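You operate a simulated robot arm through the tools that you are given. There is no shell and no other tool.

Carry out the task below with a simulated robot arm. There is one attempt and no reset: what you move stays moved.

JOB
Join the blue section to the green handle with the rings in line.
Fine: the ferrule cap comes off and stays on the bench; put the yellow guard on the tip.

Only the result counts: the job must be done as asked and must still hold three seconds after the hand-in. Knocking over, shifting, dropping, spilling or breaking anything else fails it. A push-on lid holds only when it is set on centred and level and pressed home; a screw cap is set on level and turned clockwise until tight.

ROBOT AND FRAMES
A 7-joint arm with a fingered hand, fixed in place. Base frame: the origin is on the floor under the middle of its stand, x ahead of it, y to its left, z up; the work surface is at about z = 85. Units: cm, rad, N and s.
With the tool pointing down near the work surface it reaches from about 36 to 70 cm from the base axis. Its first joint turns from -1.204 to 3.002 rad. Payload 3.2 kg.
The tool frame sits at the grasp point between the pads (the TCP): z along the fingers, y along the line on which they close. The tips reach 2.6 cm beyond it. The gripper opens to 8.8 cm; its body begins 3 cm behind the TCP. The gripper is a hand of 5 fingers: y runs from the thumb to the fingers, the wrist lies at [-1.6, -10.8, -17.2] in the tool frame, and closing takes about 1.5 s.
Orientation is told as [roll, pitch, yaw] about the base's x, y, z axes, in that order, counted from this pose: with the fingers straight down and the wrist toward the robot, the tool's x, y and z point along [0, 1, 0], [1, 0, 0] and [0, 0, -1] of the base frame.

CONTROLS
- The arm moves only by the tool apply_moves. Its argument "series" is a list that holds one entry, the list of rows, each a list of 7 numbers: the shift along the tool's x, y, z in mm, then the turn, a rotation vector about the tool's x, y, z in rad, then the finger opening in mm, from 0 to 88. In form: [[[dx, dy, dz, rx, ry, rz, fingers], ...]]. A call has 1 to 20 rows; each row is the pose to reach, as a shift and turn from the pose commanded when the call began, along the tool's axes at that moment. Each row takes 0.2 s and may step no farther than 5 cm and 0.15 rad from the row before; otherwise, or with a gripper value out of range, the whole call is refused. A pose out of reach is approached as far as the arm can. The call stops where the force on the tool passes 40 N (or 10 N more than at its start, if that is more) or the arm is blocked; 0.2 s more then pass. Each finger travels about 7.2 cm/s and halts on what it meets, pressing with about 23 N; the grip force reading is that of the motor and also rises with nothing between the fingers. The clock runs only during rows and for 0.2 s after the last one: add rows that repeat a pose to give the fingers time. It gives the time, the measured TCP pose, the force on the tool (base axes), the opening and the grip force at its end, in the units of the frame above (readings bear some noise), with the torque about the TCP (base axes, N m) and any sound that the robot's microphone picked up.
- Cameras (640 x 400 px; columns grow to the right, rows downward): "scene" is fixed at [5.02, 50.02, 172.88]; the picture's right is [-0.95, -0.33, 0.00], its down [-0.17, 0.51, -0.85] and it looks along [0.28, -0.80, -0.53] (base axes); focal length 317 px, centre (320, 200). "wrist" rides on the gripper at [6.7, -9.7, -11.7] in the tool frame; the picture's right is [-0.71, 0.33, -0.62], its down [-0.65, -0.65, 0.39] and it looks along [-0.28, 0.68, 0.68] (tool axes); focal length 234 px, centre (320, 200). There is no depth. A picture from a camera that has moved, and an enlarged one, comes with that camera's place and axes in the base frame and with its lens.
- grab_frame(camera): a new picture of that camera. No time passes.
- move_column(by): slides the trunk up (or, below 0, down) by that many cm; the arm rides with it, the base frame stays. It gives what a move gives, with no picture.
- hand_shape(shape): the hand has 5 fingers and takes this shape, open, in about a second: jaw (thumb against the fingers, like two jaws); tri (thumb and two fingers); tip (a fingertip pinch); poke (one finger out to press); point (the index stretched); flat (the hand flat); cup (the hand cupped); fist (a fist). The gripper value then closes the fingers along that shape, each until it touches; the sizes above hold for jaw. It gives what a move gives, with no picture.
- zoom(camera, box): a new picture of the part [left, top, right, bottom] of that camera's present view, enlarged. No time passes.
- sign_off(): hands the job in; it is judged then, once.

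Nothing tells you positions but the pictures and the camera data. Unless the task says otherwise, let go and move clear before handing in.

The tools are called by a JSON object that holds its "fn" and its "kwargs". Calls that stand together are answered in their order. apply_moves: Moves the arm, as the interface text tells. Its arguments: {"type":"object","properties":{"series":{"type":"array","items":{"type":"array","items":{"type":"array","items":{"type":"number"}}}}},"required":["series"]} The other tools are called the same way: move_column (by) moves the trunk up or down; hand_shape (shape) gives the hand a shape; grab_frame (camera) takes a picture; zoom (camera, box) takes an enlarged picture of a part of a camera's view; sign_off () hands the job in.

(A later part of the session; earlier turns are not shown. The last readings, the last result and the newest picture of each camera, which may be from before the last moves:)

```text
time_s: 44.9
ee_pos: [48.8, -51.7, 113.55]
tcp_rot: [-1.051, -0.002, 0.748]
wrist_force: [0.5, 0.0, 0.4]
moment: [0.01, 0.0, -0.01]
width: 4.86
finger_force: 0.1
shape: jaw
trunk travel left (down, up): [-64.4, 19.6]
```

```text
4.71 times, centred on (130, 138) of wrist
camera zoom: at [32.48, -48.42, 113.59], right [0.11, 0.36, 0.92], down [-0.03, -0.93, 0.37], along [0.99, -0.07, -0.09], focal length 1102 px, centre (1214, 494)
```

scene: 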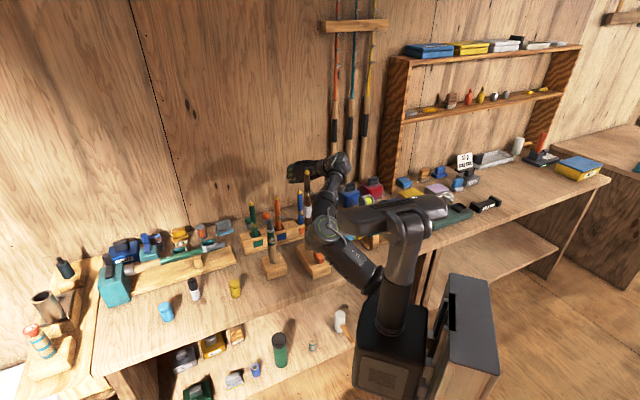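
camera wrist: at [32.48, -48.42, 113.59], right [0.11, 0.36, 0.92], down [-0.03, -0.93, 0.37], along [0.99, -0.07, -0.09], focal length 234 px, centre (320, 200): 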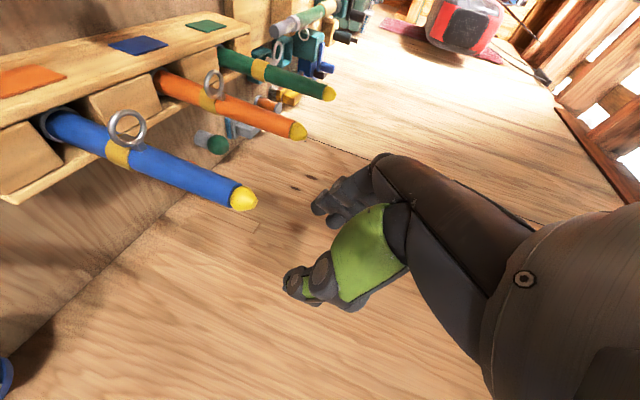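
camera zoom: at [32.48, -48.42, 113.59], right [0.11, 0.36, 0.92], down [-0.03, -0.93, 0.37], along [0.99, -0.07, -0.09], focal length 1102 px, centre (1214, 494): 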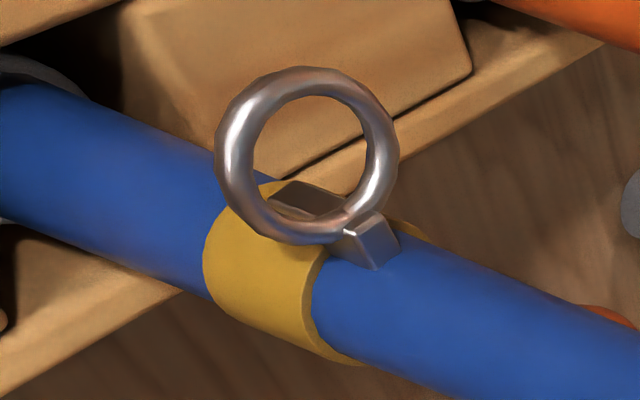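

Blue axis is at (48.95,-51.58), tip z≈107.5, with the ring at z≈98.3 pointing toward the palm side but below the hand. I'll fine-centre and lower the open hand to z≈104 around the section's upper part.

{"fn": "apply_moves", "kwargs": {"series": [[[0, 1.5, 0, 0, 0, 0, 48], [0, 1.5, 0, 0, 0, 0, 48]]]}}

{"fn": "move_column", "kwargs": {"by": -9.5}}

{"fn": "grab_frame", "kwargs": {"camera": "wrist"}}

{"fn": "zoom", "kwargs": {"camera": "scene", "box": [270, 150, 370, 270]}}

{"fn": "zoom", "kwargs": {"camera": "wrist", "box": [180, 130, 420, 330]}}

```text
time_s: 45.5
ee_pos: [48.82, -51.59, 113.49]
tcp_rot: [-1.049, -0.002, 0.749]
wrist_force: [0.6, -0.6, 0.4]
moment: [-0.01, 0.0, 0.04]
width: 4.85
finger_force: 0.0
shape: jaw
trunk travel left (down, up): [-64.4, 19.6]
```

```text
time_s: 46.8
ee_pos: [48.81, -51.51, 104.11]
tcp_rot: [-1.05, 0.0, 0.751]
wrist_force: [-0.5, -1.4, -0.5]
moment: [-0.02, 0.01, 0.0]
width: 4.85
finger_force: 0.2
shape: jaw
trunk travel left (down, up): [-54.9, 29.1]
```

```text
taken
camera wrist: at [32.55, -48.3, 104.12], right [0.11, 0.36, 0.92], down [-0.03, -0.93, 0.37], along [0.99, -0.07, -0.09], focal length 234 px, centre (320, 200)
```

wrist: 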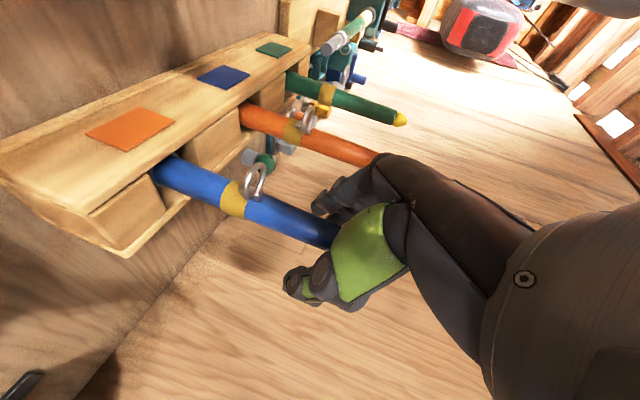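

```text
3.33 times, centred on (320, 210) of scene
camera zoom: at [5.02, 50.02, 172.88], right [-0.95, -0.33, 0.0], down [-0.17, 0.51, -0.85], along [0.28, -0.8, -0.53], focal length 1058 px, centre (320, 167)
```

zoom: 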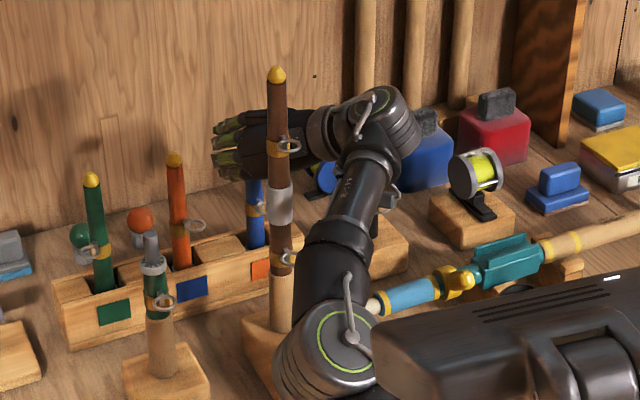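

```text
2.00 times, centred on (300, 230) of wrist
camera zoom: at [32.55, -48.3, 104.12], right [0.11, 0.36, 0.92], down [-0.03, -0.93, 0.37], along [0.99, -0.07, -0.09], focal length 468 px, centre (360, 140)
```

zoom: 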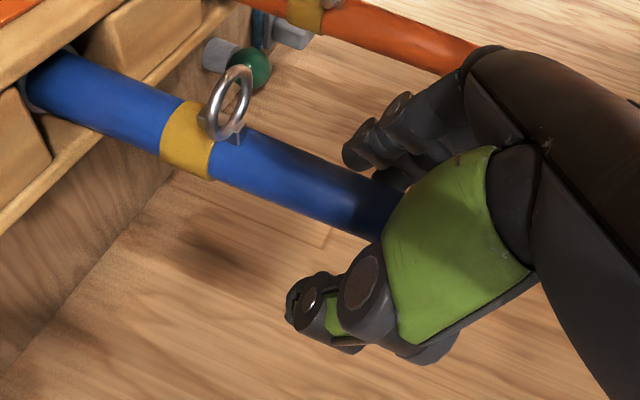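

The section lies between thumb and fingers with its ring clear below the hand. I'll close gradually until it grips.

{"fn": "apply_moves", "kwargs": {"series": [[[0, 0, 0, 0, 0, 0, 42], [0, 0, 0, 0, 0, 0, 37], [0, 0, 0, 0, 0, 0, 32], [0, 0, 0, 0, 0, 0, 28], [0, 0, 0, 0, 0, 0, 25], [0, 0, 0, 0, 0, 0, 25]]]}}

{"fn": "zoom", "kwargs": {"camera": "wrist", "box": [180, 130, 420, 330]}}

```text
time_s: 48.2
ee_pos: [48.89, -51.61, 104.2]
tcp_rot: [-1.048, -0.002, 0.751]
wrist_force: [-0.8, 0.4, 0.8]
moment: [0.01, -0.01, -0.02]
width: 2.53
finger_force: 0.1
shape: jaw
trunk travel left (down, up): [-54.9, 29.1]
```

```text
2.00 times, centred on (300, 230) of wrist
camera zoom: at [32.56, -48.31, 104.11], right [0.11, 0.36, 0.92], down [-0.03, -0.93, 0.37], along [0.99, -0.07, -0.09], focal length 468 px, centre (360, 140)
```

zoom: 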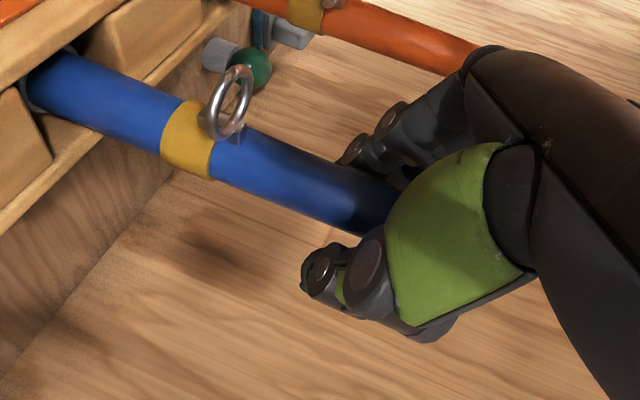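

No contact yet at 2.5 cm. I'll continue closing to a full grip.

{"fn": "apply_moves", "kwargs": {"series": [[[0, 0, 0, 0, 0, 0, 22], [0, 0, 0, 0, 0, 0, 19], [0, 0, 0, 0, 0, 0, 16], [0, 0, 0, 0, 0, 0, 13], [0, 0, 0, 0, 0, 0, 10], [0, 0, 0, 0, 0, 0, 8], [0, 0, 0, 0, 0, 0, 8]]]}}

{"fn": "zoom", "kwargs": {"camera": "wrist", "box": [180, 130, 420, 330]}}

```text
time_s: 49.8
ee_pos: [48.88, -51.52, 104.01]
tcp_rot: [-1.049, -0.001, 0.751]
wrist_force: [-0.7, 0.3, -0.2]
moment: [-0.03, 0.0, 0.02]
width: 0.92
finger_force: 0.1
shape: jaw
trunk travel left (down, up): [-54.9, 29.1]
```

```text
2.00 times, centred on (300, 230) of wrist
camera zoom: at [32.57, -48.31, 104.11], right [0.11, 0.36, 0.92], down [-0.03, -0.93, 0.37], along [0.99, -0.07, -0.09], focal length 468 px, centre (360, 140)
```

zoom: 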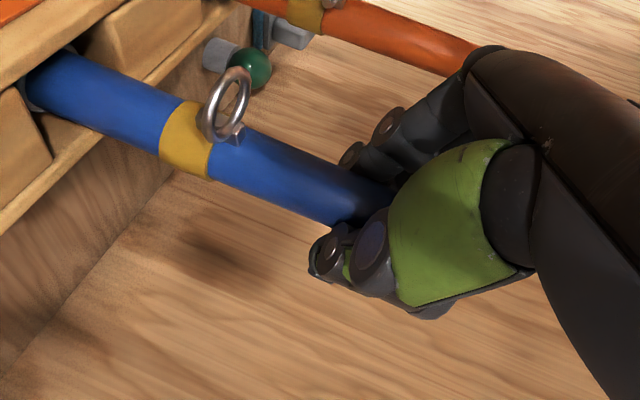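

There is still no grip force, although the fingers look very close to the rod. I'll close fully and check.

{"fn": "apply_moves", "kwargs": {"series": [[[0, 0, 0, 0, 0, 0, 5], [0, 0, 0, 0, 0, 0, 2], [0, 0, 0, 0, 0, 0, 0], [0, 0, 0, 0, 0, 0, 0]]]}}

{"fn": "zoom", "kwargs": {"camera": "wrist", "box": [180, 130, 420, 330]}}

{"fn": "zoom", "kwargs": {"camera": "scene", "box": [275, 170, 345, 250]}}

```text
time_s: 50.8
ee_pos: [48.86, -51.6, 103.97]
tcp_rot: [-1.048, -0.003, 0.75]
wrist_force: [0.2, 0.5, 0.2]
moment: [0.0, 0.03, -0.01]
width: 0.88
finger_force: 22.9
shape: jaw
trunk travel left (down, up): [-54.9, 29.1]
```

```text
2.00 times, centred on (300, 230) of wrist
camera zoom: at [32.57, -48.32, 104.1], right [0.11, 0.36, 0.92], down [-0.03, -0.93, 0.37], along [0.99, -0.07, -0.09], focal length 468 px, centre (360, 140)
```

zoom: 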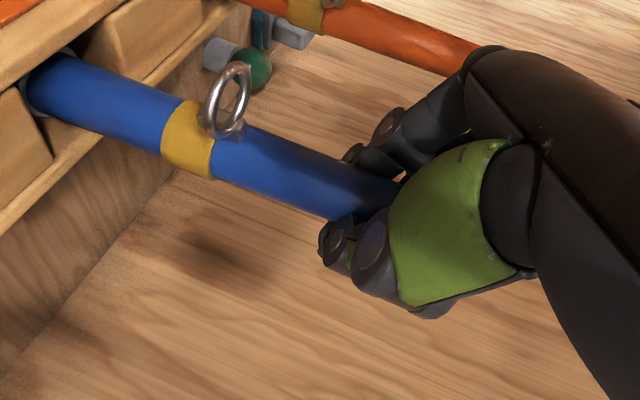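

```text
5.00 times, centred on (310, 210) of scene
camera zoom: at [5.02, 50.02, 172.88], right [-0.95, -0.33, 0.0], down [-0.17, 0.51, -0.85], along [0.28, -0.8, -0.53], focal length 1586 px, centre (370, 150)
```

zoom: 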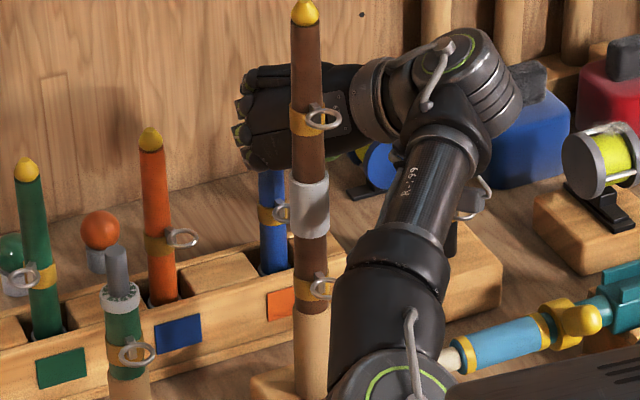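

The section is now gripped with 23 N. I'll lift it slowly a few centimetres with the trunk and check that it comes with the hand.

{"fn": "move_column", "kwargs": {"by": 4}}

{"fn": "grab_frame", "kwargs": {"camera": "wrist"}}

{"fn": "zoom", "kwargs": {"camera": "scene", "box": [275, 170, 345, 250]}}

```text
time_s: 51.6
ee_pos: [48.84, -51.66, 108.05]
tcp_rot: [-1.05, -0.002, 0.75]
wrist_force: [0.2, -1.0, -0.7]
moment: [0.02, 0.0, 0.05]
width: 0.87
finger_force: 23.5
shape: jaw
trunk travel left (down, up): [-58.9, 25.1]
```

```text
taken
camera wrist: at [32.59, -48.33, 108.09], right [0.11, 0.36, 0.92], down [-0.03, -0.93, 0.37], along [0.99, -0.07, -0.09], focal length 234 px, centre (320, 200)
```

wrist: 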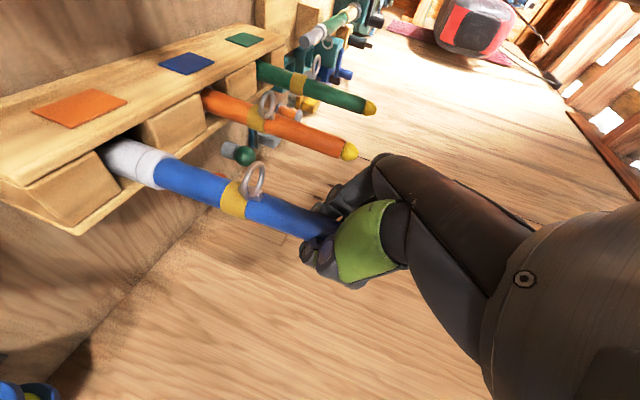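

```text
5.00 times, centred on (310, 210) of scene
camera zoom: at [5.02, 50.02, 172.88], right [-0.95, -0.33, 0.0], down [-0.17, 0.51, -0.85], along [0.28, -0.8, -0.53], focal length 1586 px, centre (370, 150)
```

zoom: 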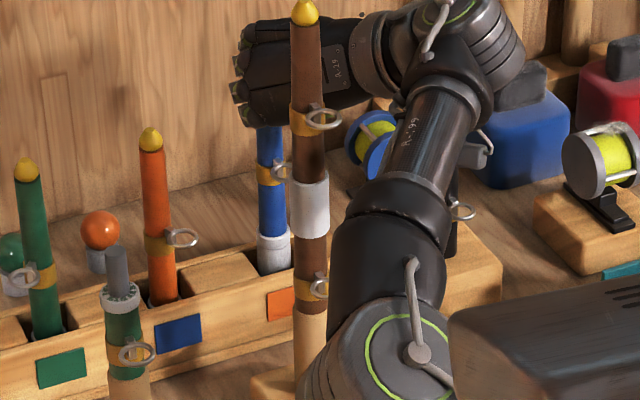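

The blue section lifts with the hand, showing a white female sleeve at its lower end that fits over the handle's spigot. I'll lift fully clear to z≈131.

{"fn": "move_column", "kwargs": {"by": 12}}

{"fn": "grab_frame", "kwargs": {"camera": "wrist"}}

{"fn": "move_column", "kwargs": {"by": 11.5}}

{"fn": "grab_frame", "kwargs": {"camera": "wrist"}}

{"fn": "grab_frame", "kwargs": {"camera": "scene"}}

{"fn": "zoom", "kwargs": {"camera": "scene", "box": [250, 90, 350, 230]}}

```text
time_s: 53.1
ee_pos: [49.05, -51.56, 119.99]
tcp_rot: [-1.049, -0.002, 0.752]
wrist_force: [0.5, 0.6, -0.9]
moment: [0.0, 0.02, 0.01]
width: 0.87
finger_force: 23.0
shape: jaw
trunk travel left (down, up): [-70.9, 13.1]
```

```text
taken
camera wrist: at [32.59, -48.33, 120.09], right [0.11, 0.36, 0.92], down [-0.03, -0.93, 0.37], along [0.99, -0.07, -0.09], focal length 234 px, centre (320, 200)
```

wrist: 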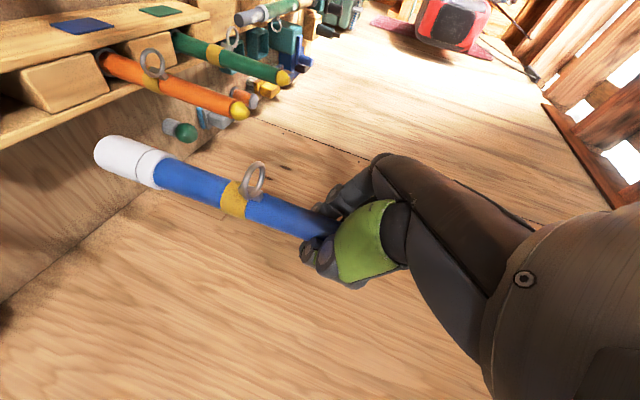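

```text
time_s: 54.6
ee_pos: [48.96, -51.51, 131.33]
tcp_rot: [-1.049, -0.002, 0.751]
wrist_force: [0.1, -0.3, -0.4]
moment: [0.02, -0.02, -0.04]
width: 0.88
finger_force: 22.6
shape: jaw
trunk travel left (down, up): [-82.4, 1.6]
```

```text
taken
camera wrist: at [32.59, -48.33, 131.59], right [0.11, 0.36, 0.92], down [-0.03, -0.93, 0.37], along [0.99, -0.07, -0.09], focal length 234 px, centre (320, 200)
```

wrist: 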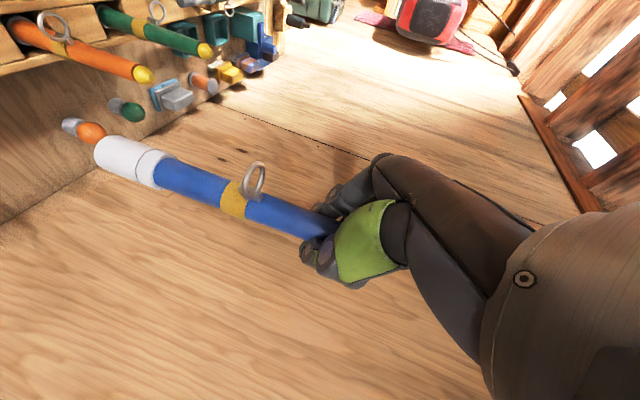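

```text
taken
```

scene: 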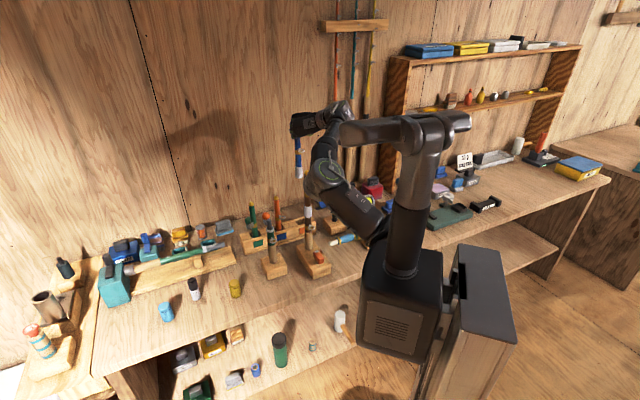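

```text
2.86 times, centred on (300, 160) of scene
camera zoom: at [5.02, 50.02, 172.88], right [-0.95, -0.33, 0.0], down [-0.17, 0.51, -0.85], along [0.28, -0.8, -0.53], focal length 906 px, centre (377, 314)
```

zoom: 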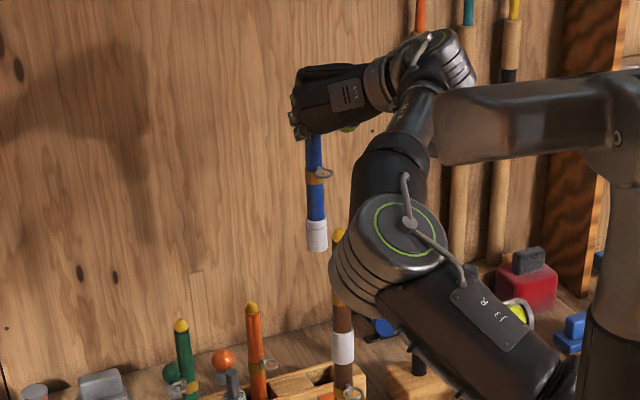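

The section hangs in the hand clear of the rack. I'll measure its axis, lower end and ring direction relative to the hand.

{"fn": "zoom", "kwargs": {"camera": "wrist", "box": [80, 110, 340, 280]}}

{"fn": "zoom", "kwargs": {"camera": "wrist", "box": [80, 120, 200, 200]}}

{"fn": "zoom", "kwargs": {"camera": "scene", "box": [280, 120, 325, 190]}}

```text
2.35 times, centred on (210, 195) of wrist
camera zoom: at [32.59, -48.33, 131.59], right [0.11, 0.36, 0.92], down [-0.03, -0.93, 0.37], along [0.99, -0.07, -0.09], focal length 551 px, centre (579, 212)
```

zoom: 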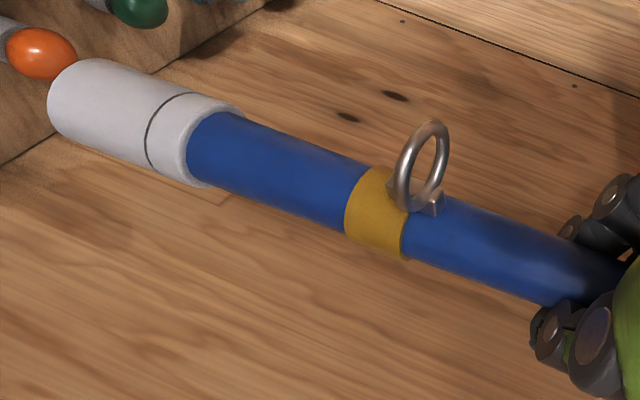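

```text
5.00 times, centred on (140, 160) of wrist
camera zoom: at [32.59, -48.33, 131.59], right [0.11, 0.36, 0.92], down [-0.03, -0.93, 0.37], along [0.99, -0.07, -0.09], focal length 1171 px, centre (1220, 400)
```

zoom: 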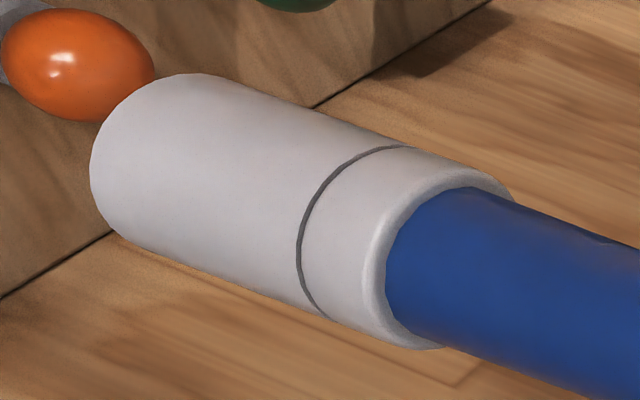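

```text
5.71 times, centred on (302, 155) of scene
camera zoom: at [5.02, 50.02, 172.88], right [-0.95, -0.33, 0.0], down [-0.17, 0.51, -0.85], along [0.28, -0.8, -0.53], focal length 1813 px, centre (420, 457)
```

zoom: 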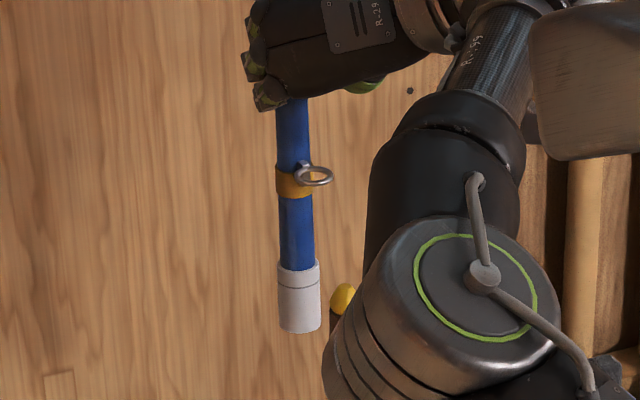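

The section hangs nearly vertical, its lower end about 17.9 cm below the TCP; the handle's spigot runs from z 105.8 to 109.5. I'll carry it back over the brown rod toward the handle at z≈131.

{"fn": "apply_moves", "kwargs": {"series": [[[15.5, 30.9, -25.7, 0, 0, 0, 0], [31, 61.7, -51.4, 0, 0, 0, 0], [46.4, 92.6, -77.2, 0, 0, 0, 0], [61.9, 123.4, -102.9, 0, 0, 0, 0], [77.4, 154.3, -128.6, 0, 0, 0, 0], [77.4, 154.3, -128.6, 0, 0, 0, 0]]]}}

{"fn": "grab_frame", "kwargs": {"camera": "scene"}}

{"fn": "grab_frame", "kwargs": {"camera": "wrist"}}

```text
time_s: 56.0
ee_pos: [49.81, -29.76, 131.32]
tcp_rot: [-1.046, 0.001, 0.752]
wrist_force: [0.0, -0.2, -0.7]
moment: [-0.02, -0.03, -0.01]
width: 0.87
finger_force: 22.6
shape: jaw
trunk travel left (down, up): [-82.4, 1.6]
```

```text
taken
```

scene: 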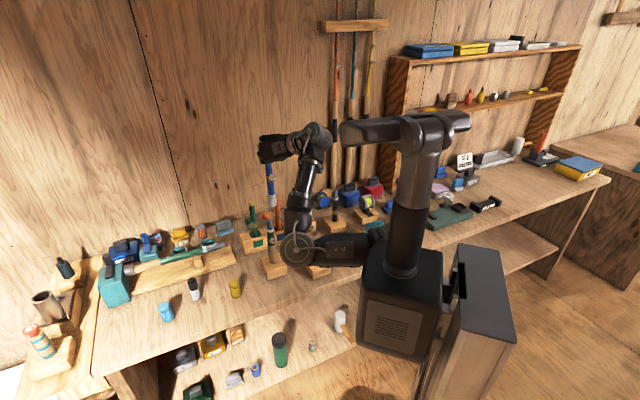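

```text
taken
camera wrist: at [33.47, -26.54, 131.43], right [0.11, 0.36, 0.93], down [-0.03, -0.93, 0.37], along [0.99, -0.07, -0.1], focal length 234 px, centre (320, 200)
```

wrist: 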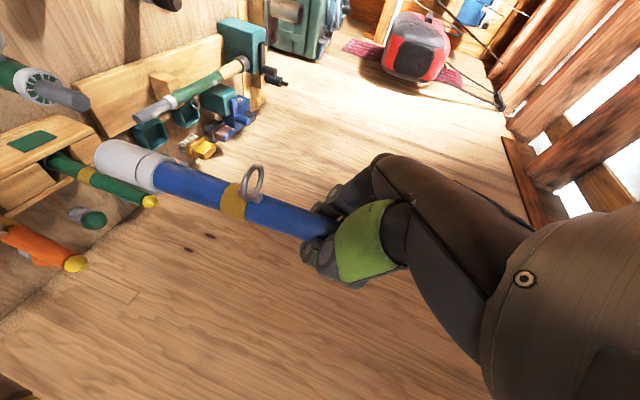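

The hand reached (49.8,-29.8,131.3) cleanly, and the spigot is visible at the left of the wrist view. I'll move the last 3 cm to sit over the handle axis.

{"fn": "apply_moves", "kwargs": {"series": [[[5.5, 11.6, -9.5, 0, 0, 0, 0], [11, 23.3, -19.1, 0, 0, 0, 0], [11, 23.3, -19.1, 0, 0, 0, 0]]]}}

{"fn": "grab_frame", "kwargs": {"camera": "wrist"}}

{"fn": "zoom", "kwargs": {"camera": "wrist", "box": [0, 50, 280, 225]}}

{"fn": "zoom", "kwargs": {"camera": "scene", "box": [235, 150, 315, 270]}}

```text
time_s: 56.8
ee_pos: [50.18, -28.38, 131.47]
tcp_rot: [-1.049, -0.001, 0.752]
wrist_force: [0.0, -0.3, -0.6]
moment: [0.0, 0.01, -0.01]
width: 0.87
finger_force: 22.8
shape: jaw
out of reach, approached as far as the arm can: row 2, 3
trunk travel left (down, up): [-82.4, 1.6]
```

```text
taken
camera wrist: at [33.83, -25.1, 131.64], right [0.11, 0.36, 0.93], down [-0.03, -0.93, 0.37], along [0.99, -0.07, -0.09], focal length 234 px, centre (320, 200)
```

wrist: 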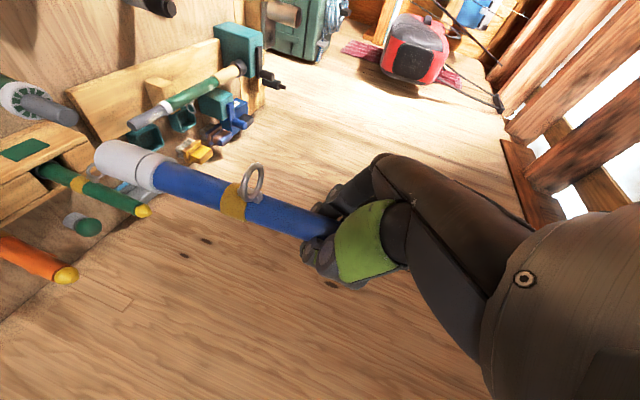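

```text
2.29 times, centred on (140, 138) of wrist
camera zoom: at [33.83, -25.1, 131.64], right [0.11, 0.36, 0.93], down [-0.03, -0.93, 0.37], along [0.99, -0.07, -0.09], focal length 535 px, centre (731, 343)
```

zoom: 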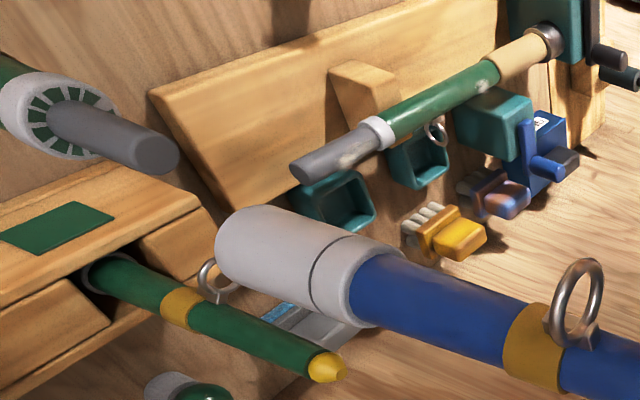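

```text
3.33 times, centred on (275, 210) of scene
camera zoom: at [5.02, 50.02, 172.88], right [-0.95, -0.33, 0.0], down [-0.17, 0.51, -0.85], along [0.28, -0.8, -0.53], focal length 1058 px, centre (470, 167)
```

zoom: 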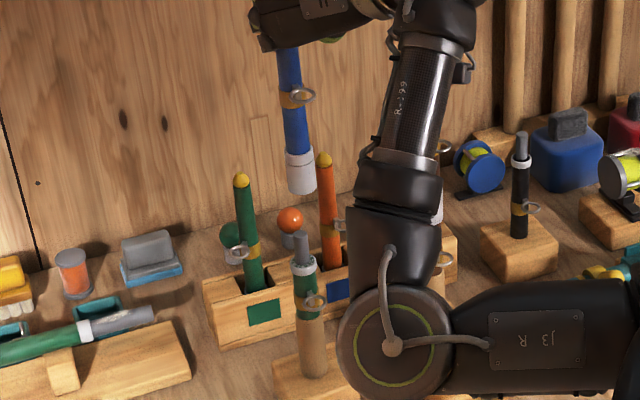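

The arm stops about 1.8 cm short in y at this height. I'll raise the trunk to its top and lower the hand relative to it, keeping the section's end just above the spigot level, to see if that gains reach.

{"fn": "move_column", "kwargs": {"by": 1.6}}

{"fn": "apply_moves", "kwargs": {"series": [[[22, 0, 12, 0, 0, 0, 0], [36, 0, 19, 0, 0, 0, 0], [40, 6, 14, 0, 0, 0, 0], [44.2, 11.6, 9.4, 0, 0, 0, 0], [44.2, 11.6, 9.4, 0, 0, 0, 0]]]}}

{"fn": "zoom", "kwargs": {"camera": "wrist", "box": [0, 50, 280, 225]}}

{"fn": "grab_frame", "kwargs": {"camera": "scene"}}

```text
time_s: 57.4
ee_pos: [50.23, -28.4, 133.2]
tcp_rot: [-1.049, -0.003, 0.754]
wrist_force: [-0.1, 1.3, -1.3]
moment: [-0.02, -0.03, 0.01]
width: 0.86
finger_force: 23.2
shape: jaw
trunk travel left (down, up): [-84.0, 0.0]
```

```text
time_s: 58.6
ee_pos: [50.18, -28.96, 129.11]
tcp_rot: [-1.05, -0.002, 0.753]
wrist_force: [-0.5, 0.7, -0.7]
moment: [-0.01, -0.02, -0.03]
width: 0.89
finger_force: 23.3
shape: jaw
out of reach, approached as far as the arm can: row 1, 2, 3, 4, 5
trunk travel left (down, up): [-84.0, 0.0]
```

```text
2.29 times, centred on (140, 138) of wrist
camera zoom: at [33.87, -25.67, 129.21], right [0.11, 0.36, 0.93], down [-0.03, -0.93, 0.37], along [0.99, -0.06, -0.1], focal length 535 px, centre (731, 343)
```

zoom: 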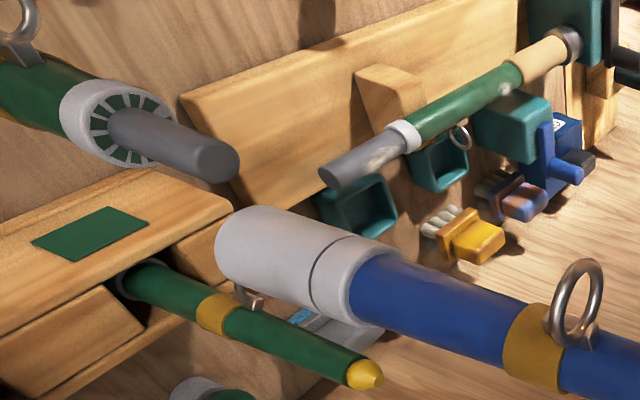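

```text
taken
```

scene: 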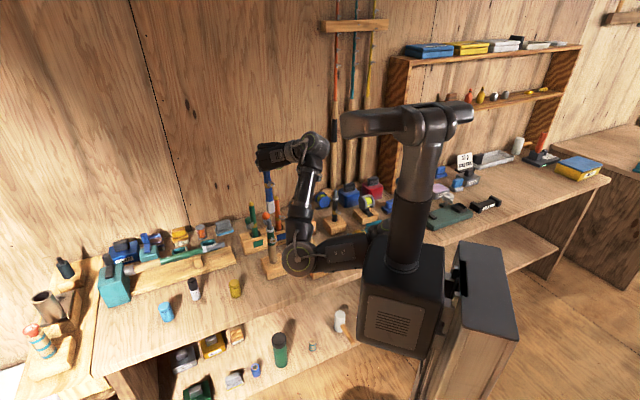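

Lower relative to the trunk is worse, so higher relative should be better. I'll raise the hand with the arm by 12 cm, check the reach in y up there, then bring the trunk down instead.

{"fn": "apply_moves", "kwargs": {"series": [[[-26, 0, -15.5, 0, 0, 0, 0], [-52, 1, -31, 0, 0, 0, 0], [-78, 1, -46, 0, 0, 0, 0], [-103, 2, -61.7, 0, 0, 0, 0], [-97.5, 13.7, -71, 0, 0, 0, 0], [-94, 20.5, -76.5, 0, 0, 0, 0], [-94, 20.5, -76.5, 0, 0, 0, 0]]]}}

{"fn": "grab_frame", "kwargs": {"camera": "scene"}}

```text
time_s: 60.2
ee_pos: [50.32, -26.18, 141.16]
tcp_rot: [-1.048, -0.001, 0.754]
wrist_force: [-0.3, 0.4, -0.8]
moment: [-0.01, -0.01, 0.02]
width: 0.88
finger_force: 22.6
shape: jaw
trunk travel left (down, up): [-84.0, 0.0]
```

```text
taken
```

scene: 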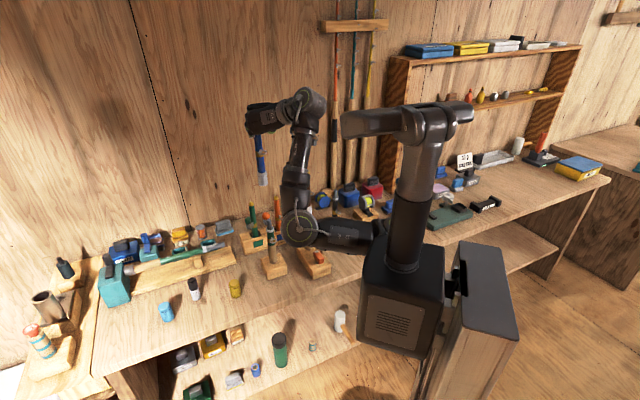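

At this relative height the pose (50.3,-26.2,141.2) is reached exactly. I'll lower the trunk 10 cm so the section's end is a few centimetres above the spigot, then measure the alignment.

{"fn": "move_column", "kwargs": {"by": -10}}

{"fn": "grab_frame", "kwargs": {"camera": "wrist"}}

{"fn": "zoom", "kwargs": {"camera": "wrist", "box": [0, 30, 280, 205]}}

{"fn": "zoom", "kwargs": {"camera": "scene", "box": [240, 160, 310, 260]}}

```text
time_s: 61.5
ee_pos: [50.38, -26.27, 131.17]
tcp_rot: [-1.048, -0.001, 0.753]
wrist_force: [0.3, -0.3, -1.5]
moment: [0.02, 0.02, -0.01]
width: 0.87
finger_force: 23.0
shape: jaw
trunk travel left (down, up): [-74.0, 10.0]
```

```text
taken
camera wrist: at [34.12, -22.92, 131.25], right [0.11, 0.36, 0.93], down [-0.03, -0.93, 0.37], along [0.99, -0.07, -0.09], focal length 234 px, centre (320, 200)
```

wrist: 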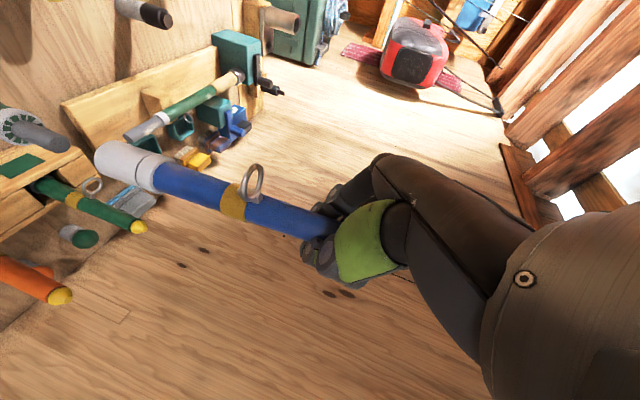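

```text
2.29 times, centred on (140, 118) of wrist
camera zoom: at [34.12, -22.92, 131.25], right [0.11, 0.36, 0.93], down [-0.03, -0.93, 0.37], along [0.99, -0.07, -0.09], focal length 535 px, centre (731, 389)
```

zoom: 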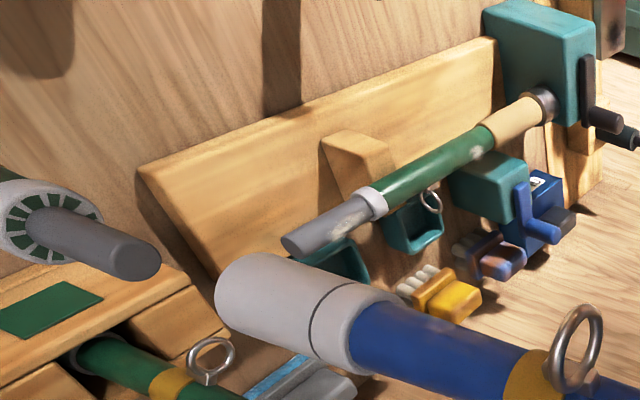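

```text
4.00 times, centred on (275, 210) of scene
camera zoom: at [5.02, 50.02, 172.88], right [-0.95, -0.33, 0.0], down [-0.17, 0.51, -0.85], along [0.28, -0.8, -0.53], focal length 1269 px, centre (500, 160)
```

zoom: 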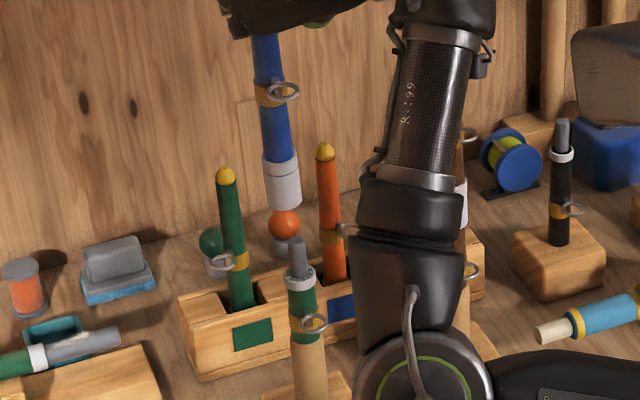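

The spigot is at about (50.0,-27.35,109.2), and the section's lower end is roughly 1 cm off in one direction. I'll zoom tightly in both cameras to get the relative offset accurately.

{"fn": "zoom", "kwargs": {"camera": "scene", "box": [255, 190, 290, 240]}}

{"fn": "zoom", "kwargs": {"camera": "scene", "box": [250, 215, 300, 285]}}

{"fn": "zoom", "kwargs": {"camera": "wrist", "box": [0, 90, 180, 200]}}

```text
8.00 times, centred on (272, 215) of scene
camera zoom: at [5.02, 50.02, 172.88], right [-0.95, -0.33, 0.0], down [-0.17, 0.51, -0.85], along [0.28, -0.8, -0.53], focal length 2538 px, centre (700, 80)
```

zoom: 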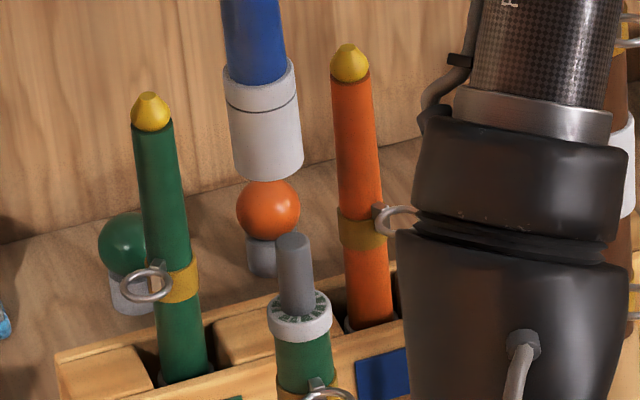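

```text
5.71 times, centred on (275, 250) of scene
camera zoom: at [5.02, 50.02, 172.88], right [-0.95, -0.33, 0.0], down [-0.17, 0.51, -0.85], along [0.28, -0.8, -0.53], focal length 1813 px, centre (577, -86)
```

zoom: 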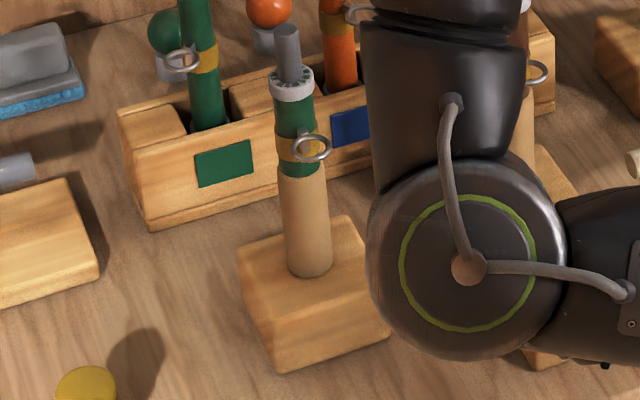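

```text
3.56 times, centred on (90, 145) of wrist
camera zoom: at [34.12, -22.92, 131.25], right [0.11, 0.36, 0.93], down [-0.03, -0.93, 0.37], along [0.99, -0.07, -0.09], focal length 833 px, centre (1138, 396)
```

zoom: 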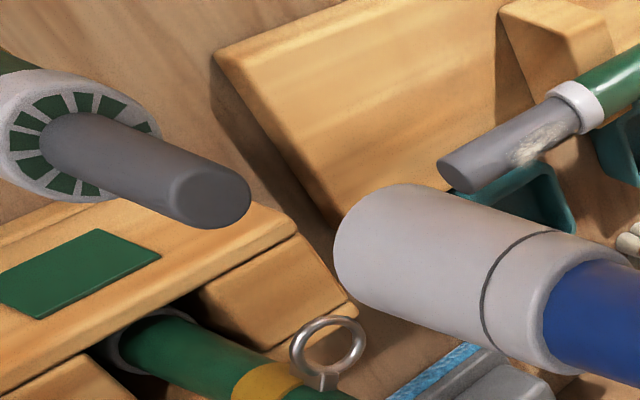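

The spigot is well triangulated at (50.08,-27.33); the section's end is at about (50.6,-26.9) and the section may lean a few degrees. I'll take finer zooms to measure the lean.

{"fn": "zoom", "kwargs": {"camera": "wrist", "box": [85, 130, 215, 210]}}

{"fn": "zoom", "kwargs": {"camera": "wrist", "box": [200, 150, 330, 260]}}

{"fn": "zoom", "kwargs": {"camera": "scene", "box": [250, 160, 285, 215]}}

```text
4.92 times, centred on (150, 170) of wrist
camera zoom: at [34.12, -22.92, 131.25], right [0.11, 0.36, 0.93], down [-0.03, -0.93, 0.37], along [0.99, -0.07, -0.09], focal length 1153 px, centre (1157, 348)
```

zoom: 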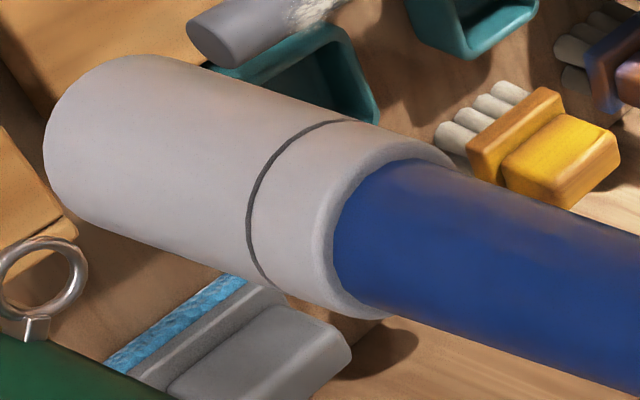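

```text
3.64 times, centred on (265, 205) of wrist
camera zoom: at [34.12, -22.92, 131.25], right [0.11, 0.36, 0.93], down [-0.03, -0.93, 0.37], along [0.99, -0.07, -0.09], focal length 852 px, centre (520, 182)
```

zoom: 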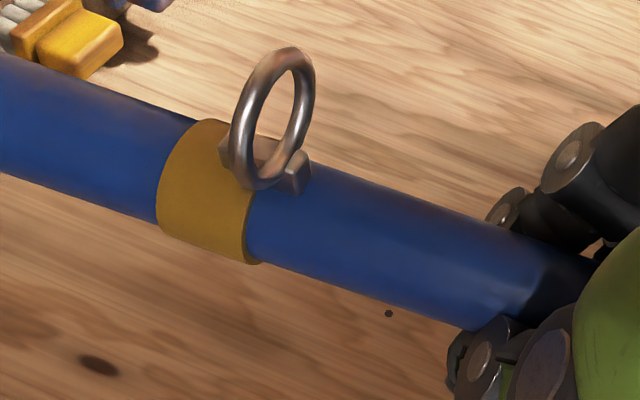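

```text
7.27 times, centred on (268, 188) of scene
camera zoom: at [5.02, 50.02, 172.88], right [-0.95, -0.33, 0.0], down [-0.17, 0.51, -0.85], along [0.28, -0.8, -0.53], focal length 2307 px, centre (702, 291)
```

zoom: 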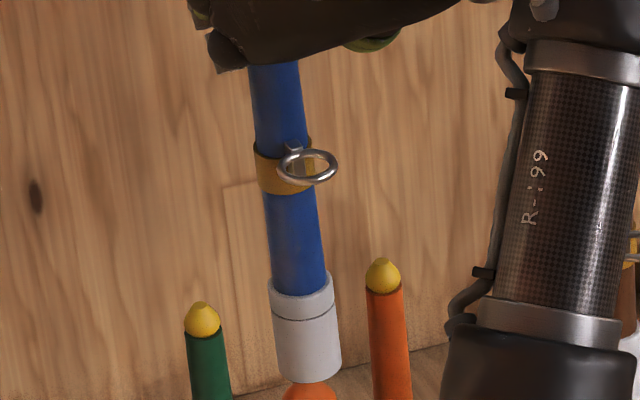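

The section leans about 3.3° (lower end toward −y) and its ring is about 6° ahead of the handle's ring. I'll correct the lean, turn it about −6°, and shift so the sleeve sits over the spigot.

{"fn": "apply_moves", "kwargs": {"series": [[[-2, -6, 3.7, 0.04, 0.025, 0.04, 0], [-4.3, -12.1, 7.5, 0.0806, 0.0505, 0.0805, 0], [-4.3, -12.1, 7.5, 0.0806, 0.0505, 0.0805, 0]]]}}

{"fn": "zoom", "kwargs": {"camera": "wrist", "box": [200, 150, 330, 260]}}

{"fn": "zoom", "kwargs": {"camera": "wrist", "box": [0, 90, 180, 200]}}

{"fn": "zoom", "kwargs": {"camera": "scene", "box": [255, 160, 290, 215]}}

{"fn": "zoom", "kwargs": {"camera": "scene", "box": [255, 190, 295, 265]}}

```text
time_s: 62.3
ee_pos: [50.22, -27.61, 131.09]
tcp_rot: [-0.996, -0.029, 0.639]
wrist_force: [0.5, -1.0, -0.7]
moment: [-0.02, -0.01, -0.03]
width: 0.85
finger_force: 22.9
shape: jaw
trunk travel left (down, up): [-74.0, 10.0]
```

```text
3.64 times, centred on (265, 205) of wrist
camera zoom: at [34.39, -22.52, 131.72], right [0.16, 0.29, 0.94], down [-0.13, -0.94, 0.31], along [0.98, -0.17, -0.11], focal length 852 px, centre (520, 182)
```

zoom: 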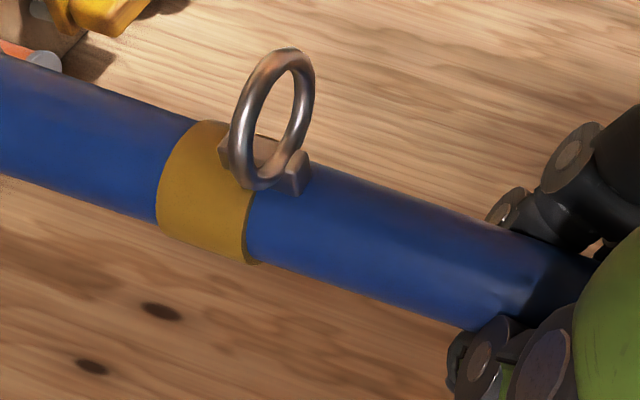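

```text
3.56 times, centred on (90, 145) of wrist
camera zoom: at [34.39, -22.52, 131.72], right [0.16, 0.29, 0.94], down [-0.13, -0.94, 0.31], along [0.98, -0.17, -0.11], focal length 833 px, centre (1138, 396)
```

zoom: 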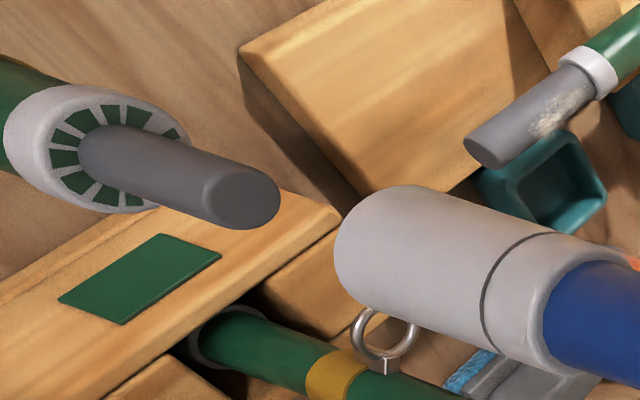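

```text
7.27 times, centred on (272, 188) of scene
camera zoom: at [5.02, 50.02, 172.88], right [-0.95, -0.33, 0.0], down [-0.17, 0.51, -0.85], along [0.28, -0.8, -0.53], focal length 2307 px, centre (666, 291)
```

zoom: 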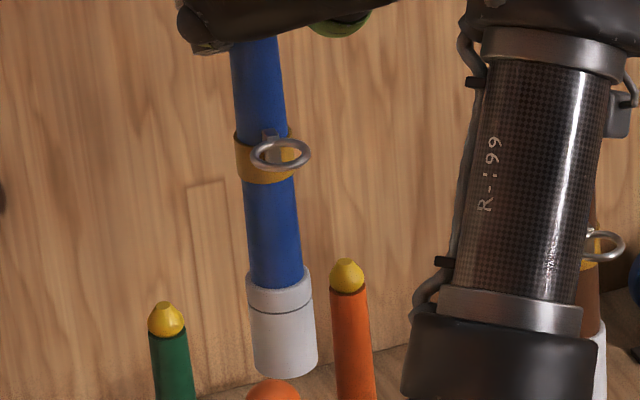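

```text
5.33 times, centred on (275, 228) of scene
camera zoom: at [5.02, 50.02, 172.88], right [-0.95, -0.33, 0.0], down [-0.17, 0.51, -0.85], along [0.28, -0.8, -0.53], focal length 1692 px, centre (560, 53)
```

zoom: 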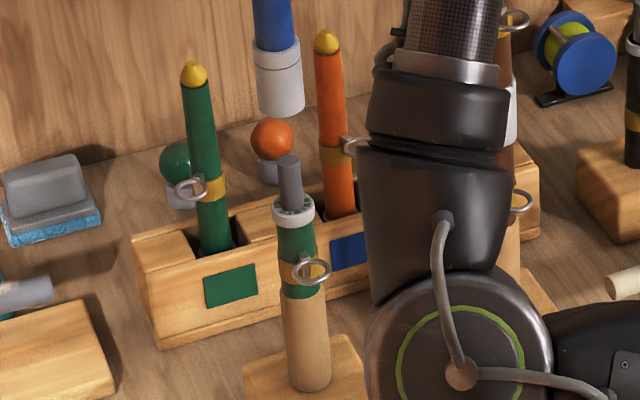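

The section now looks vertical and lined up with the spigot in both views. I'll zoom on both rings to refine the ring alignment before inserting.

{"fn": "zoom", "kwargs": {"camera": "scene", "box": [258, 172, 278, 188]}}

{"fn": "zoom", "kwargs": {"camera": "scene", "box": [262, 230, 286, 250]}}

{"fn": "zoom", "kwargs": {"camera": "scene", "box": [258, 196, 288, 220]}}

{"fn": "grab_frame", "kwargs": {"camera": "wrist"}}

```text
16.00 times, centred on (268, 180) of scene
camera zoom: at [5.02, 50.02, 172.88], right [-0.95, -0.33, 0.0], down [-0.17, 0.51, -0.85], along [0.28, -0.8, -0.53], focal length 5076 px, centre (1152, 520)
```

zoom: 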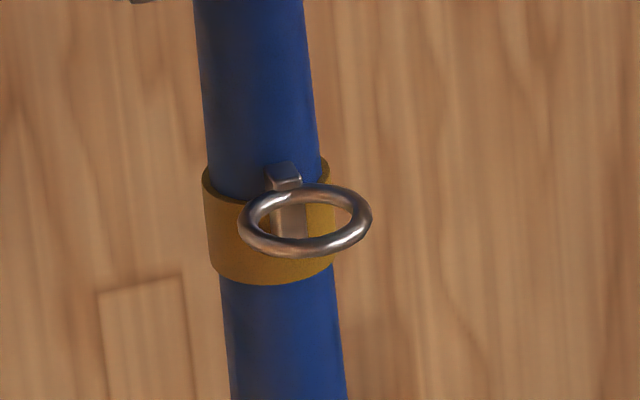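

```text
16.00 times, centred on (274, 240) of scene
camera zoom: at [5.02, 50.02, 172.88], right [-0.95, -0.33, 0.0], down [-0.17, 0.51, -0.85], along [0.28, -0.8, -0.53], focal length 5076 px, centre (1056, -440)
```

zoom: 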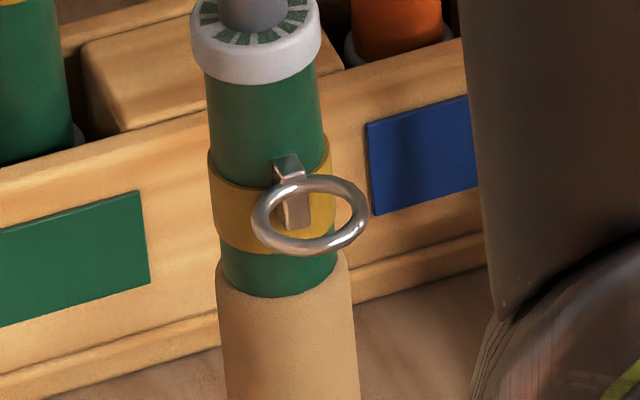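

```text
16.00 times, centred on (273, 208) of scene
camera zoom: at [5.02, 50.02, 172.88], right [-0.95, -0.33, 0.0], down [-0.17, 0.51, -0.85], along [0.28, -0.8, -0.53], focal length 5076 px, centre (1072, 72)
```

zoom: 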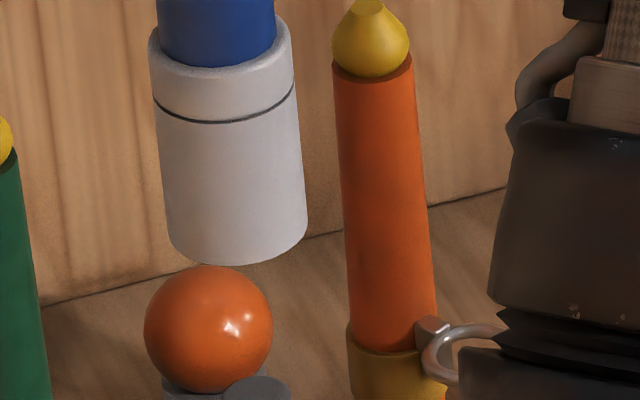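

```text
taken
camera wrist: at [34.39, -22.52, 131.72], right [0.16, 0.29, 0.94], down [-0.13, -0.94, 0.31], along [0.98, -0.17, -0.11], focal length 234 px, centre (320, 200)
```

wrist: 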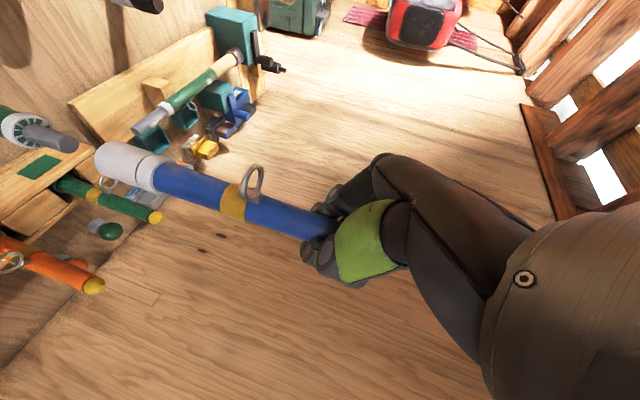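

Both rings are measured: the section's ring is now about 3.6° behind the handle's, so I'll turn it back by that amount. The axis alignment is within about a millimetre, so I'll then lower to just above the spigot.

{"fn": "apply_moves", "kwargs": {"series": [[[0, 0, 0, -0.026, 0.0009, -0.0168, 0], [0, 0, 0, -0.052, 0.0018, -0.0337, 0], [0, 0, 0, -0.052, 0.0018, -0.0337, 0]]]}}

{"fn": "move_column", "kwargs": {"by": -3}}

{"fn": "zoom", "kwargs": {"camera": "scene", "box": [258, 205, 288, 229]}}

{"fn": "zoom", "kwargs": {"camera": "wrist", "box": [0, 90, 180, 200]}}

{"fn": "zoom", "kwargs": {"camera": "scene", "box": [258, 182, 278, 198]}}

```text
time_s: 63.1
ee_pos: [50.26, -27.61, 131.31]
tcp_rot: [-0.997, -0.027, 0.704]
wrist_force: [0.1, 0.2, -0.2]
moment: [-0.01, 0.02, 0.01]
width: 0.86
finger_force: 23.2
shape: jaw
trunk travel left (down, up): [-74.0, 10.0]
```

```text
time_s: 63.9
ee_pos: [50.23, -27.58, 128.3]
tcp_rot: [-0.996, -0.028, 0.703]
wrist_force: [-0.7, 0.7, -1.1]
moment: [-0.01, -0.01, -0.04]
width: 0.85
finger_force: 23.0
shape: jaw
trunk travel left (down, up): [-71.0, 13.0]
```

```text
16.00 times, centred on (273, 217) of scene
camera zoom: at [5.02, 50.02, 172.88], right [-0.95, -0.33, 0.0], down [-0.17, 0.51, -0.85], along [0.28, -0.8, -0.53], focal length 5076 px, centre (1072, -72)
```

zoom: 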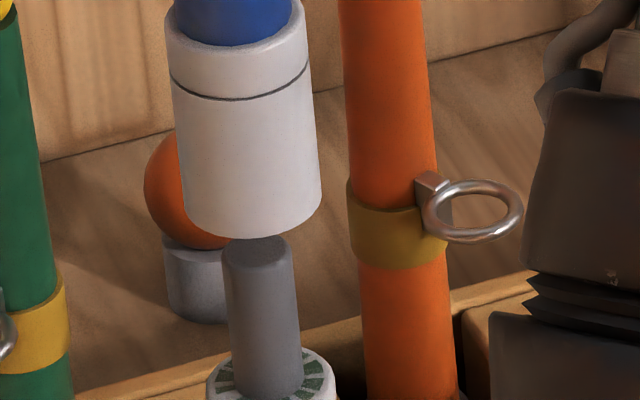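

```text
3.56 times, centred on (90, 145) of wrist
camera zoom: at [34.06, -23.51, 128.75], right [0.14, 0.3, 0.94], down [-0.07, -0.95, 0.32], along [0.99, -0.11, -0.11], focal length 833 px, centre (1138, 396)
```

zoom: 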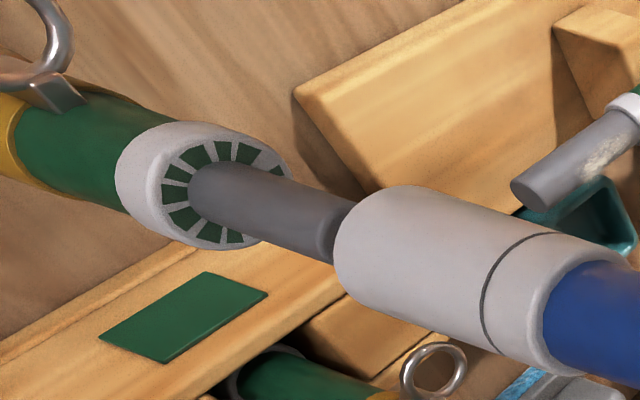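

```text
16.00 times, centred on (268, 190) of scene
camera zoom: at [5.02, 50.02, 172.88], right [-0.95, -0.33, 0.0], down [-0.17, 0.51, -0.85], along [0.28, -0.8, -0.53], focal length 5076 px, centre (1152, 360)
```

zoom: 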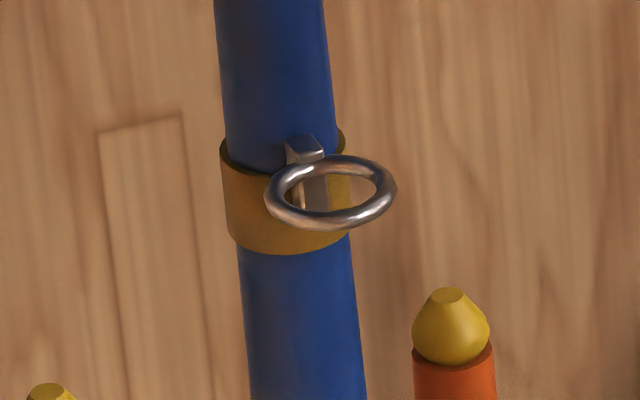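

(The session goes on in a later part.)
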